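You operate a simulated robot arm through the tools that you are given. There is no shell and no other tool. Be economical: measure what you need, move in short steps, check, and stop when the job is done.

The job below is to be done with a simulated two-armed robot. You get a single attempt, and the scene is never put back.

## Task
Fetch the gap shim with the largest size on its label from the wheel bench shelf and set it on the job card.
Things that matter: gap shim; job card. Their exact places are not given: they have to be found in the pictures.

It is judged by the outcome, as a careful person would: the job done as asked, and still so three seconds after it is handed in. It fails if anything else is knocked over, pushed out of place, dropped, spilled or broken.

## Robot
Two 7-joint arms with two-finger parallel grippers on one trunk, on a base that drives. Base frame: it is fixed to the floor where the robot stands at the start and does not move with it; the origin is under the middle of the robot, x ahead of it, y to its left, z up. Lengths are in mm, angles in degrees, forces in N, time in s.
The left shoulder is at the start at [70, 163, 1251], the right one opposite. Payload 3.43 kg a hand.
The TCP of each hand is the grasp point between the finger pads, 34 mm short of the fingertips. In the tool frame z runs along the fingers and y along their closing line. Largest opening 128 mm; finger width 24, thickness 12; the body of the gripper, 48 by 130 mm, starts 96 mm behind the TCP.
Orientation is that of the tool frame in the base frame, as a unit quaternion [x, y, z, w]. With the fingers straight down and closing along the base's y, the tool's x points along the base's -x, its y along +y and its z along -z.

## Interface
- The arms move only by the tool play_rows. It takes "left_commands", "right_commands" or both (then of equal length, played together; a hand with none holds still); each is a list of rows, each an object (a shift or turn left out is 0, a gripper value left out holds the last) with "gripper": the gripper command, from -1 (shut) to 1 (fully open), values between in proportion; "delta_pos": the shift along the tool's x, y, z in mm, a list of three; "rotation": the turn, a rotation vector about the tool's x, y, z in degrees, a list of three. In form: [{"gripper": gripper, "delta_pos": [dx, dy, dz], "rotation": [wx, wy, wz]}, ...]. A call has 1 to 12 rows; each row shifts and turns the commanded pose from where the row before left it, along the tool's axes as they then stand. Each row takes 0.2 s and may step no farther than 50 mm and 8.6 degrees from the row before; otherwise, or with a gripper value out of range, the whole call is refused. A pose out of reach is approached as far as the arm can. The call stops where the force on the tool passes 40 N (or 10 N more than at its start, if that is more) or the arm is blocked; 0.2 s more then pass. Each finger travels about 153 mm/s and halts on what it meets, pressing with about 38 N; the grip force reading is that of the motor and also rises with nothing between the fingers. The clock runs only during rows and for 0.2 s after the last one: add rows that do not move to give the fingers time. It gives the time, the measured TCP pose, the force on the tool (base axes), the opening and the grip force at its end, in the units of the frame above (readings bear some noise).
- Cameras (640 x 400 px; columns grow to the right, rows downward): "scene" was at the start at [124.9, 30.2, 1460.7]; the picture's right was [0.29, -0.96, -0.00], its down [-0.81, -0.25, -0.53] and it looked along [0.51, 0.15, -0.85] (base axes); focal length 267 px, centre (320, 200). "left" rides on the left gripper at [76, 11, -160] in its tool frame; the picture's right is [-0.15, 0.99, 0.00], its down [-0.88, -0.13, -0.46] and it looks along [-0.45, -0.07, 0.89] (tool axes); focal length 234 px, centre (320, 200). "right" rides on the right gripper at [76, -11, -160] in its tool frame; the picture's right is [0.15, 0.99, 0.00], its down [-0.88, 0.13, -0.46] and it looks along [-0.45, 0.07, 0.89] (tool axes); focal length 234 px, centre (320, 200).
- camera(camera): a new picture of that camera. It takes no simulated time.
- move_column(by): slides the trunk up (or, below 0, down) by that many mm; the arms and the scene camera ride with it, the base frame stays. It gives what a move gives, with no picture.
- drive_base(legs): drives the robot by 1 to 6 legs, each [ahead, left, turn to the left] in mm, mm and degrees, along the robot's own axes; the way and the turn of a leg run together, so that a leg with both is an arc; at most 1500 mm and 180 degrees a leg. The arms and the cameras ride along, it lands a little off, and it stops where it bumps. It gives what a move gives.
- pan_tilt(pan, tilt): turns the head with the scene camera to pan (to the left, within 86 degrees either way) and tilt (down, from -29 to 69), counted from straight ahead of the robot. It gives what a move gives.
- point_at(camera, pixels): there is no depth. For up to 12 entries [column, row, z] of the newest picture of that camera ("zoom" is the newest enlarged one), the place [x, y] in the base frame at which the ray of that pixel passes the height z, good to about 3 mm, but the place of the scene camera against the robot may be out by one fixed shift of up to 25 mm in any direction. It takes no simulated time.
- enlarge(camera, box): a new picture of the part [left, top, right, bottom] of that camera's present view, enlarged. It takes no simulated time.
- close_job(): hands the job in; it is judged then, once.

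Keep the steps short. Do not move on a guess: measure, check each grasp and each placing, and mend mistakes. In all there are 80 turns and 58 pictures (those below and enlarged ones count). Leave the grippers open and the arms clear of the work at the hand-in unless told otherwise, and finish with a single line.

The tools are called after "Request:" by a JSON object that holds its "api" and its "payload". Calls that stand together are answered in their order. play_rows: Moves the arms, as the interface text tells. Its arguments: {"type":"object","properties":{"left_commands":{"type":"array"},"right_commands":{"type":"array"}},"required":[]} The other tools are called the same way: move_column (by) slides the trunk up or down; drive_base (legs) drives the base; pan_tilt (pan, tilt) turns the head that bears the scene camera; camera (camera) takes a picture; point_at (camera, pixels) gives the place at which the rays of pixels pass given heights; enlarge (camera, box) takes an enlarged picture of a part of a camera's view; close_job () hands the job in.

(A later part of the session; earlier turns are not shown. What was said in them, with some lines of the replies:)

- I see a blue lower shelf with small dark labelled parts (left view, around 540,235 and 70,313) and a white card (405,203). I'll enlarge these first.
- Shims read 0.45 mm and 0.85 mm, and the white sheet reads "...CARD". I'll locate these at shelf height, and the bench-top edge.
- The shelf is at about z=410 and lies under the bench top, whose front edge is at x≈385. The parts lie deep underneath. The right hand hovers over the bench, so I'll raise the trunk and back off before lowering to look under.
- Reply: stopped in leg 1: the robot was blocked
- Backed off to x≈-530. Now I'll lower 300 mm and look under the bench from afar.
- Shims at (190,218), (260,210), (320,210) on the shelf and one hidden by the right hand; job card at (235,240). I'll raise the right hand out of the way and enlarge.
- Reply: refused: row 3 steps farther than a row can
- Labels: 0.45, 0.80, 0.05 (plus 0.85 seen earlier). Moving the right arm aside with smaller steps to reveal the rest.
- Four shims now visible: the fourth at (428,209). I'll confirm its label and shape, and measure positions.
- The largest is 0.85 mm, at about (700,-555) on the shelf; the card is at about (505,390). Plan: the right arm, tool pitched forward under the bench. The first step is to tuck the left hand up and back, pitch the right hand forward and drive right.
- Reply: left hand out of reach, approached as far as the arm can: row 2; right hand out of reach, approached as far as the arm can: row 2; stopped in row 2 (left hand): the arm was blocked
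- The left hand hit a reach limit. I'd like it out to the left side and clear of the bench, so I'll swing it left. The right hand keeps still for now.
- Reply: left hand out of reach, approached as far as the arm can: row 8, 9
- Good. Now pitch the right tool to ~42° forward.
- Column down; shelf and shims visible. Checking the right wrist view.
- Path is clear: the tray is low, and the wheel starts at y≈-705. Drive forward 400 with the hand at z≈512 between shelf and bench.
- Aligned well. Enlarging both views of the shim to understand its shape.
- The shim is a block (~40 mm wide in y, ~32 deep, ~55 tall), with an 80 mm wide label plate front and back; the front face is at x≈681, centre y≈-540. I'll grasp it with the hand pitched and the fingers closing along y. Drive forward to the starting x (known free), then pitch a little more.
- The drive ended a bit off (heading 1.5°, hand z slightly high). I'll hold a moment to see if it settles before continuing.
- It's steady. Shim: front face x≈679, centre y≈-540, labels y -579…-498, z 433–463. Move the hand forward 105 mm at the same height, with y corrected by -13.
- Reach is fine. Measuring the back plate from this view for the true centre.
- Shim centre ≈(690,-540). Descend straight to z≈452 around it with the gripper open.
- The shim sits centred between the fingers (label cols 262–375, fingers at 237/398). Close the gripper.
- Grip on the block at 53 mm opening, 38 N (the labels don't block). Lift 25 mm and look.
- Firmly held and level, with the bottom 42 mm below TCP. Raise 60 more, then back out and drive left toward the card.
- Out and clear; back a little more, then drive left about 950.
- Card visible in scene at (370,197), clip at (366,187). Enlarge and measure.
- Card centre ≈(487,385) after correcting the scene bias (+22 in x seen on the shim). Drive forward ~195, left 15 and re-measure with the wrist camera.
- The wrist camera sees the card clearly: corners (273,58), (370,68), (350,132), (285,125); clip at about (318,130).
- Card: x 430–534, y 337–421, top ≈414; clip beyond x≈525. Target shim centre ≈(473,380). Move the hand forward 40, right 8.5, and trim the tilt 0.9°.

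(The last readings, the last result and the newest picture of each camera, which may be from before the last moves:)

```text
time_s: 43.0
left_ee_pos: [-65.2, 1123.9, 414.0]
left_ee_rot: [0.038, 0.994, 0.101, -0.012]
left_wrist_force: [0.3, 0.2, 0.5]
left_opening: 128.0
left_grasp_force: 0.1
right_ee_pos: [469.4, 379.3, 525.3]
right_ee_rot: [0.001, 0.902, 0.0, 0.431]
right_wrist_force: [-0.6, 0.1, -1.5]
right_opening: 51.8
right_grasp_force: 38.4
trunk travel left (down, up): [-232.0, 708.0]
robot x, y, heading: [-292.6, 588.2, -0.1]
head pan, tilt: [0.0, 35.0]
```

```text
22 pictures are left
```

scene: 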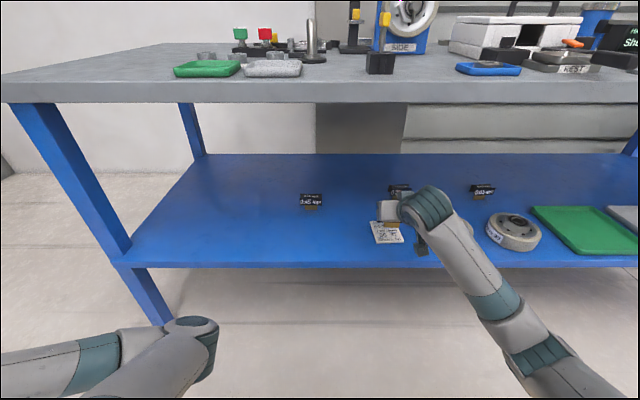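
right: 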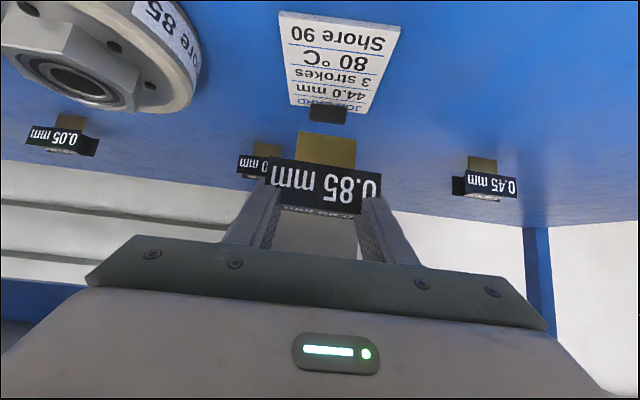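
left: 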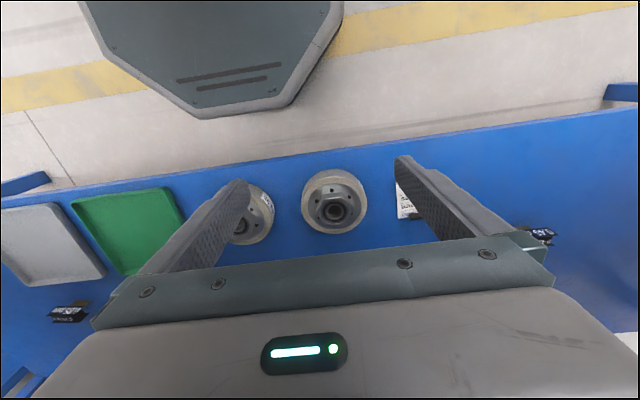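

Aligned. Descend 60 mm to z≈465, then check.

Request:
{"api": "play_rows", "payload": {"right_commands": [{"delta_pos": [15.6, 0, 12.6]}, {"delta_pos": [15.6, 0, 12.6]}, {"delta_pos": [15.5, 0, 12.5]}, {}]}}

Request:
{"api": "camera", "payload": {"camera": "right"}}

Request:
{"api": "point_at", "payload": {"camera": "right", "pixels": [[299, 134, 423], [356, 140, 423]]}}

```text
time_s: 44.0
left_ee_pos: [-66.4, 1123.1, 413.5]
left_ee_rot: [0.037, 0.994, 0.102, -0.011]
left_wrist_force: [-0.1, 0.0, -1.1]
left_opening: 128.2
left_grasp_force: 0.1
right_ee_pos: [471.8, 380.1, 465.1]
right_ee_rot: [0.0, 0.902, 0.001, 0.431]
right_wrist_force: [-0.3, -0.1, -1.6]
right_opening: 51.6
right_grasp_force: 37.9
trunk travel left (down, up): [-232.0, 708.0]
robot x, y, heading: [-288.1, 591.1, -0.0]
head pan, tilt: [0.0, 35.0]
```

```text
21 pictures are left
```

right: 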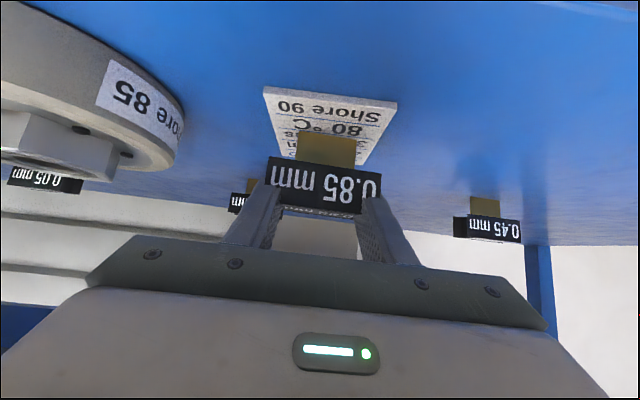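

```text
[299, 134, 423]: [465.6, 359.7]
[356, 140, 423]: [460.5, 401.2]
```

Shim is over the card (front x≈463, y 360–401). Descend in small steps until contact force appears.

Request:
{"api": "play_rows", "payload": {"right_commands": [{"delta_pos": [1.6, 0, 1.25]}, {"delta_pos": [1.6, 0, 1.25]}, {"delta_pos": [1.6, 0, 1.25]}, {}]}}

Request:
{"api": "enlarge", "payload": {"camera": "right", "box": [240, 70, 416, 180]}}

```text
time_s: 45.0
left_ee_pos: [-64.1, 1124.0, 414.1]
left_ee_rot: [0.038, 0.994, 0.101, -0.012]
left_wrist_force: [-0.6, -0.5, -0.1]
left_opening: 127.8
left_grasp_force: 0.0
right_ee_pos: [471.3, 379.9, 460.1]
right_ee_rot: [0.001, 0.902, -0.001, 0.431]
right_wrist_force: [0.2, 0.4, -0.9]
right_opening: 51.7
right_grasp_force: 37.7
trunk travel left (down, up): [-232.0, 708.0]
robot x, y, heading: [-293.6, 592.8, 0.1]
head pan, tilt: [0.0, 35.0]
```

```text
3.64 times, centred on (328, 125) of right
```

zoom: 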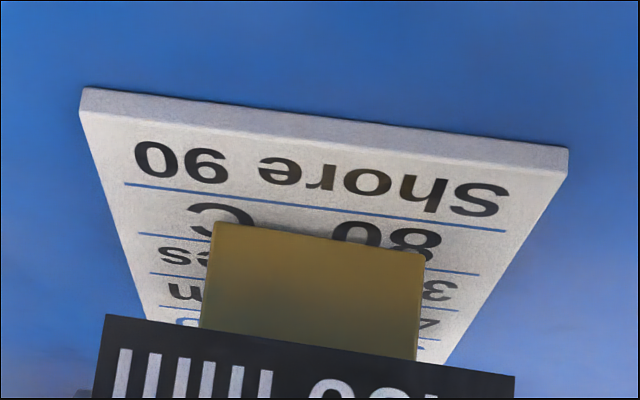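

No contact yet; a few more millimetres, watching the force.

Request:
{"api": "play_rows", "payload": {"right_commands": [{"delta_pos": [0.8, 0, 0.63]}, {"delta_pos": [0.8, 0, 0.63]}, {"delta_pos": [0.8, 0, 0.63]}, {}]}}

Request:
{"api": "play_rows", "payload": {"right_commands": [{"delta_pos": [0.8, 0, 0.63]}, {}]}}

```text
time_s: 46.0
left_ee_pos: [-65.9, 1123.0, 413.0]
left_ee_rot: [0.039, 0.994, 0.1, -0.012]
left_wrist_force: [0.2, 0.2, 0.6]
left_opening: 127.9
left_grasp_force: 0.1
right_ee_pos: [470.6, 379.8, 458.4]
right_ee_rot: [0.0, 0.901, 0.001, 0.433]
right_wrist_force: [1.0, 1.5, 3.2]
right_opening: 51.5
right_grasp_force: 37.7
trunk travel left (down, up): [-232.0, 708.0]
robot x, y, heading: [-292.9, 589.4, -0.2]
head pan, tilt: [0.0, 35.0]
```

```text
time_s: 46.6
left_ee_pos: [-65.1, 1122.0, 414.1]
left_ee_rot: [0.038, 0.994, 0.1, -0.012]
left_wrist_force: [0.3, 0.3, 0.2]
left_opening: 128.0
left_grasp_force: 0.1
right_ee_pos: [472.2, 380.1, 458.7]
right_ee_rot: [0.0, 0.902, 0.0, 0.432]
right_wrist_force: [1.9, 1.3, 8.7]
right_opening: 51.6
right_grasp_force: 37.7
trunk travel left (down, up): [-232.0, 708.0]
robot x, y, heading: [-293.4, 588.9, -0.3]
head pan, tilt: [0.0, 35.0]
```

Contact: 8.7 N upward at z=458.5. Ease off slightly and open gradually.

Request:
{"api": "play_rows", "payload": {"right_commands": [{"delta_pos": [-0.7, 0, -0.5]}, {"gripper": -0.15}, {"gripper": -0.05}, {"gripper": 0.1}, {"gripper": 0.4}, {"gripper": 0.8}, {}]}}

Request:
{"api": "camera", "payload": {"camera": "right"}}

```text
time_s: 48.2
left_ee_pos: [-65.6, 1123.5, 414.9]
left_ee_rot: [0.038, 0.994, 0.101, -0.012]
left_wrist_force: [-0.6, -1.0, -0.9]
left_opening: 128.1
left_grasp_force: 0.1
right_ee_pos: [469.6, 380.7, 457.0]
right_ee_rot: [0.001, 0.902, -0.001, 0.433]
right_wrist_force: [-0.4, -1.1, 0.1]
right_opening: 115.2
right_grasp_force: 0.0
trunk travel left (down, up): [-232.0, 708.0]
robot x, y, heading: [-293.0, 589.3, -0.1]
head pan, tilt: [0.0, 35.0]
```

```text
19 pictures are left
```

right: 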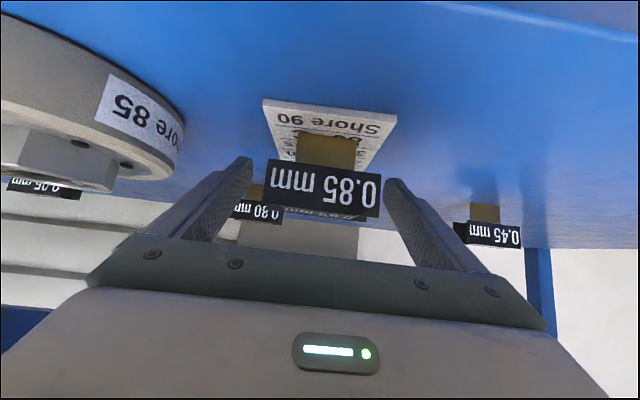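

Released and standing. Open fully and raise straight up, then retreat.

Request:
{"api": "play_rows", "payload": {"right_commands": [{"gripper": 1}, {"delta_pos": [-8, 0, -6.3]}, {"delta_pos": [-15, 0, -12]}, {"delta_pos": [-20, 0, -16]}, {"delta_pos": [-20, 0, -16]}, {}]}}

Request:
{"api": "drive_base", "payload": {"legs": [[-230, 0, 0]]}}

Request:
{"api": "camera", "payload": {"camera": "scene"}}

Request:
{"api": "camera", "payload": {"camera": "right"}}

```text
time_s: 49.6
left_ee_pos: [-65.5, 1123.7, 413.4]
left_ee_rot: [0.038, 0.994, 0.102, -0.012]
left_wrist_force: [0.5, -0.1, 0.3]
left_opening: 128.1
left_grasp_force: 0.0
right_ee_pos: [473.1, 380.6, 534.2]
right_ee_rot: [-0.001, 0.902, 0.001, 0.432]
right_wrist_force: [-0.4, 0.8, 0.1]
right_opening: 127.9
right_grasp_force: 0.1
trunk travel left (down, up): [-232.0, 708.0]
robot x, y, heading: [-291.7, 591.8, -0.3]
head pan, tilt: [0.0, 35.0]
```

```text
time_s: 51.3
left_ee_pos: [-287.1, 1124.3, 412.6]
left_ee_rot: [0.038, 0.994, 0.102, -0.012]
left_wrist_force: [0.3, 0.7, -0.3]
left_opening: 128.3
left_grasp_force: 0.1
right_ee_pos: [252.7, 381.5, 535.3]
right_ee_rot: [-0.001, 0.902, 0.0, 0.432]
right_wrist_force: [-0.7, -0.2, -0.7]
right_opening: 127.8
right_grasp_force: 0.1
trunk travel left (down, up): [-232.0, 708.0]
robot x, y, heading: [-512.5, 594.0, -0.2]
head pan, tilt: [0.0, 35.0]
```

```text
18 pictures are left
```

scene: 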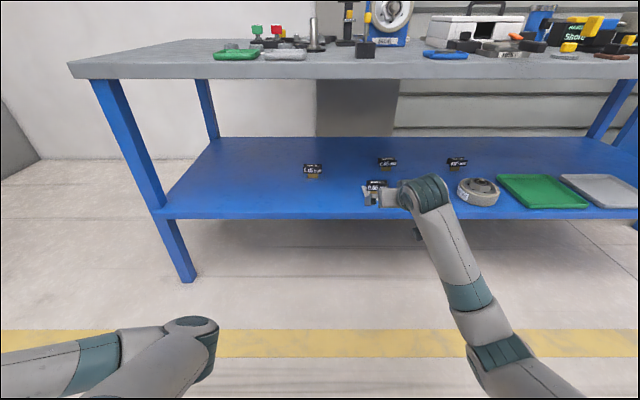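

```text
17 pictures are left
```

right: 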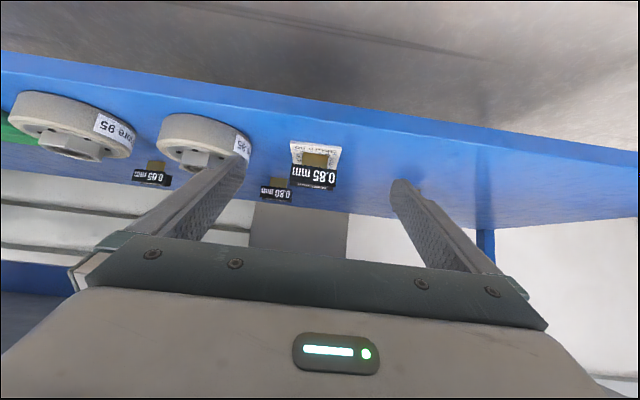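

Both pictures show the 0.85 mm shim upright. One enlarged check that it sits fully on the card.

Request:
{"api": "enlarge", "payload": {"camera": "right", "box": [276, 130, 356, 180]}}

Request:
{"api": "enlarge", "payload": {"camera": "scene", "box": [340, 170, 404, 210]}}

```text
8.00 times, centred on (316, 155) of right
```

zoom: 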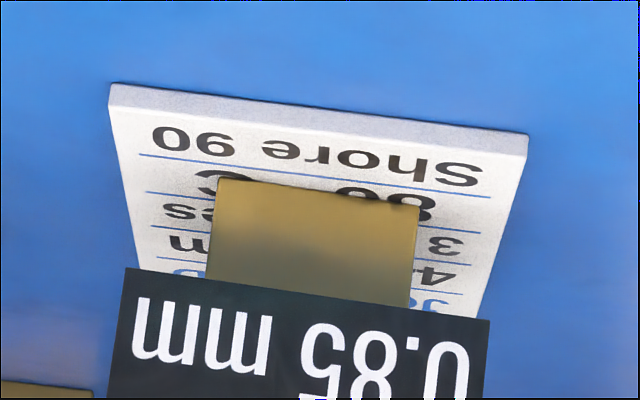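

```text
10.00 times, centred on (372, 190) of scene
```

zoom: 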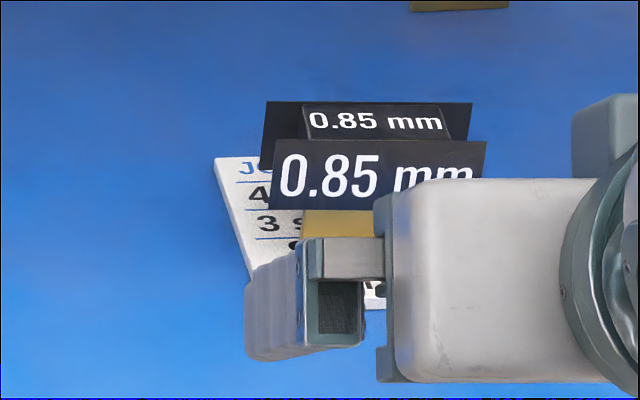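

The shim stands squarely on the card, the grippers are open and the arms are clear of the bench. Handing in.

Request:
{"api": "close_job", "payload": {}}

```text
The job is handed in.
```

The 0.85 mm gap shim, the largest of the four on the shelf, is standing upright on the job card, and I saw nothing else knocked over or out of place.
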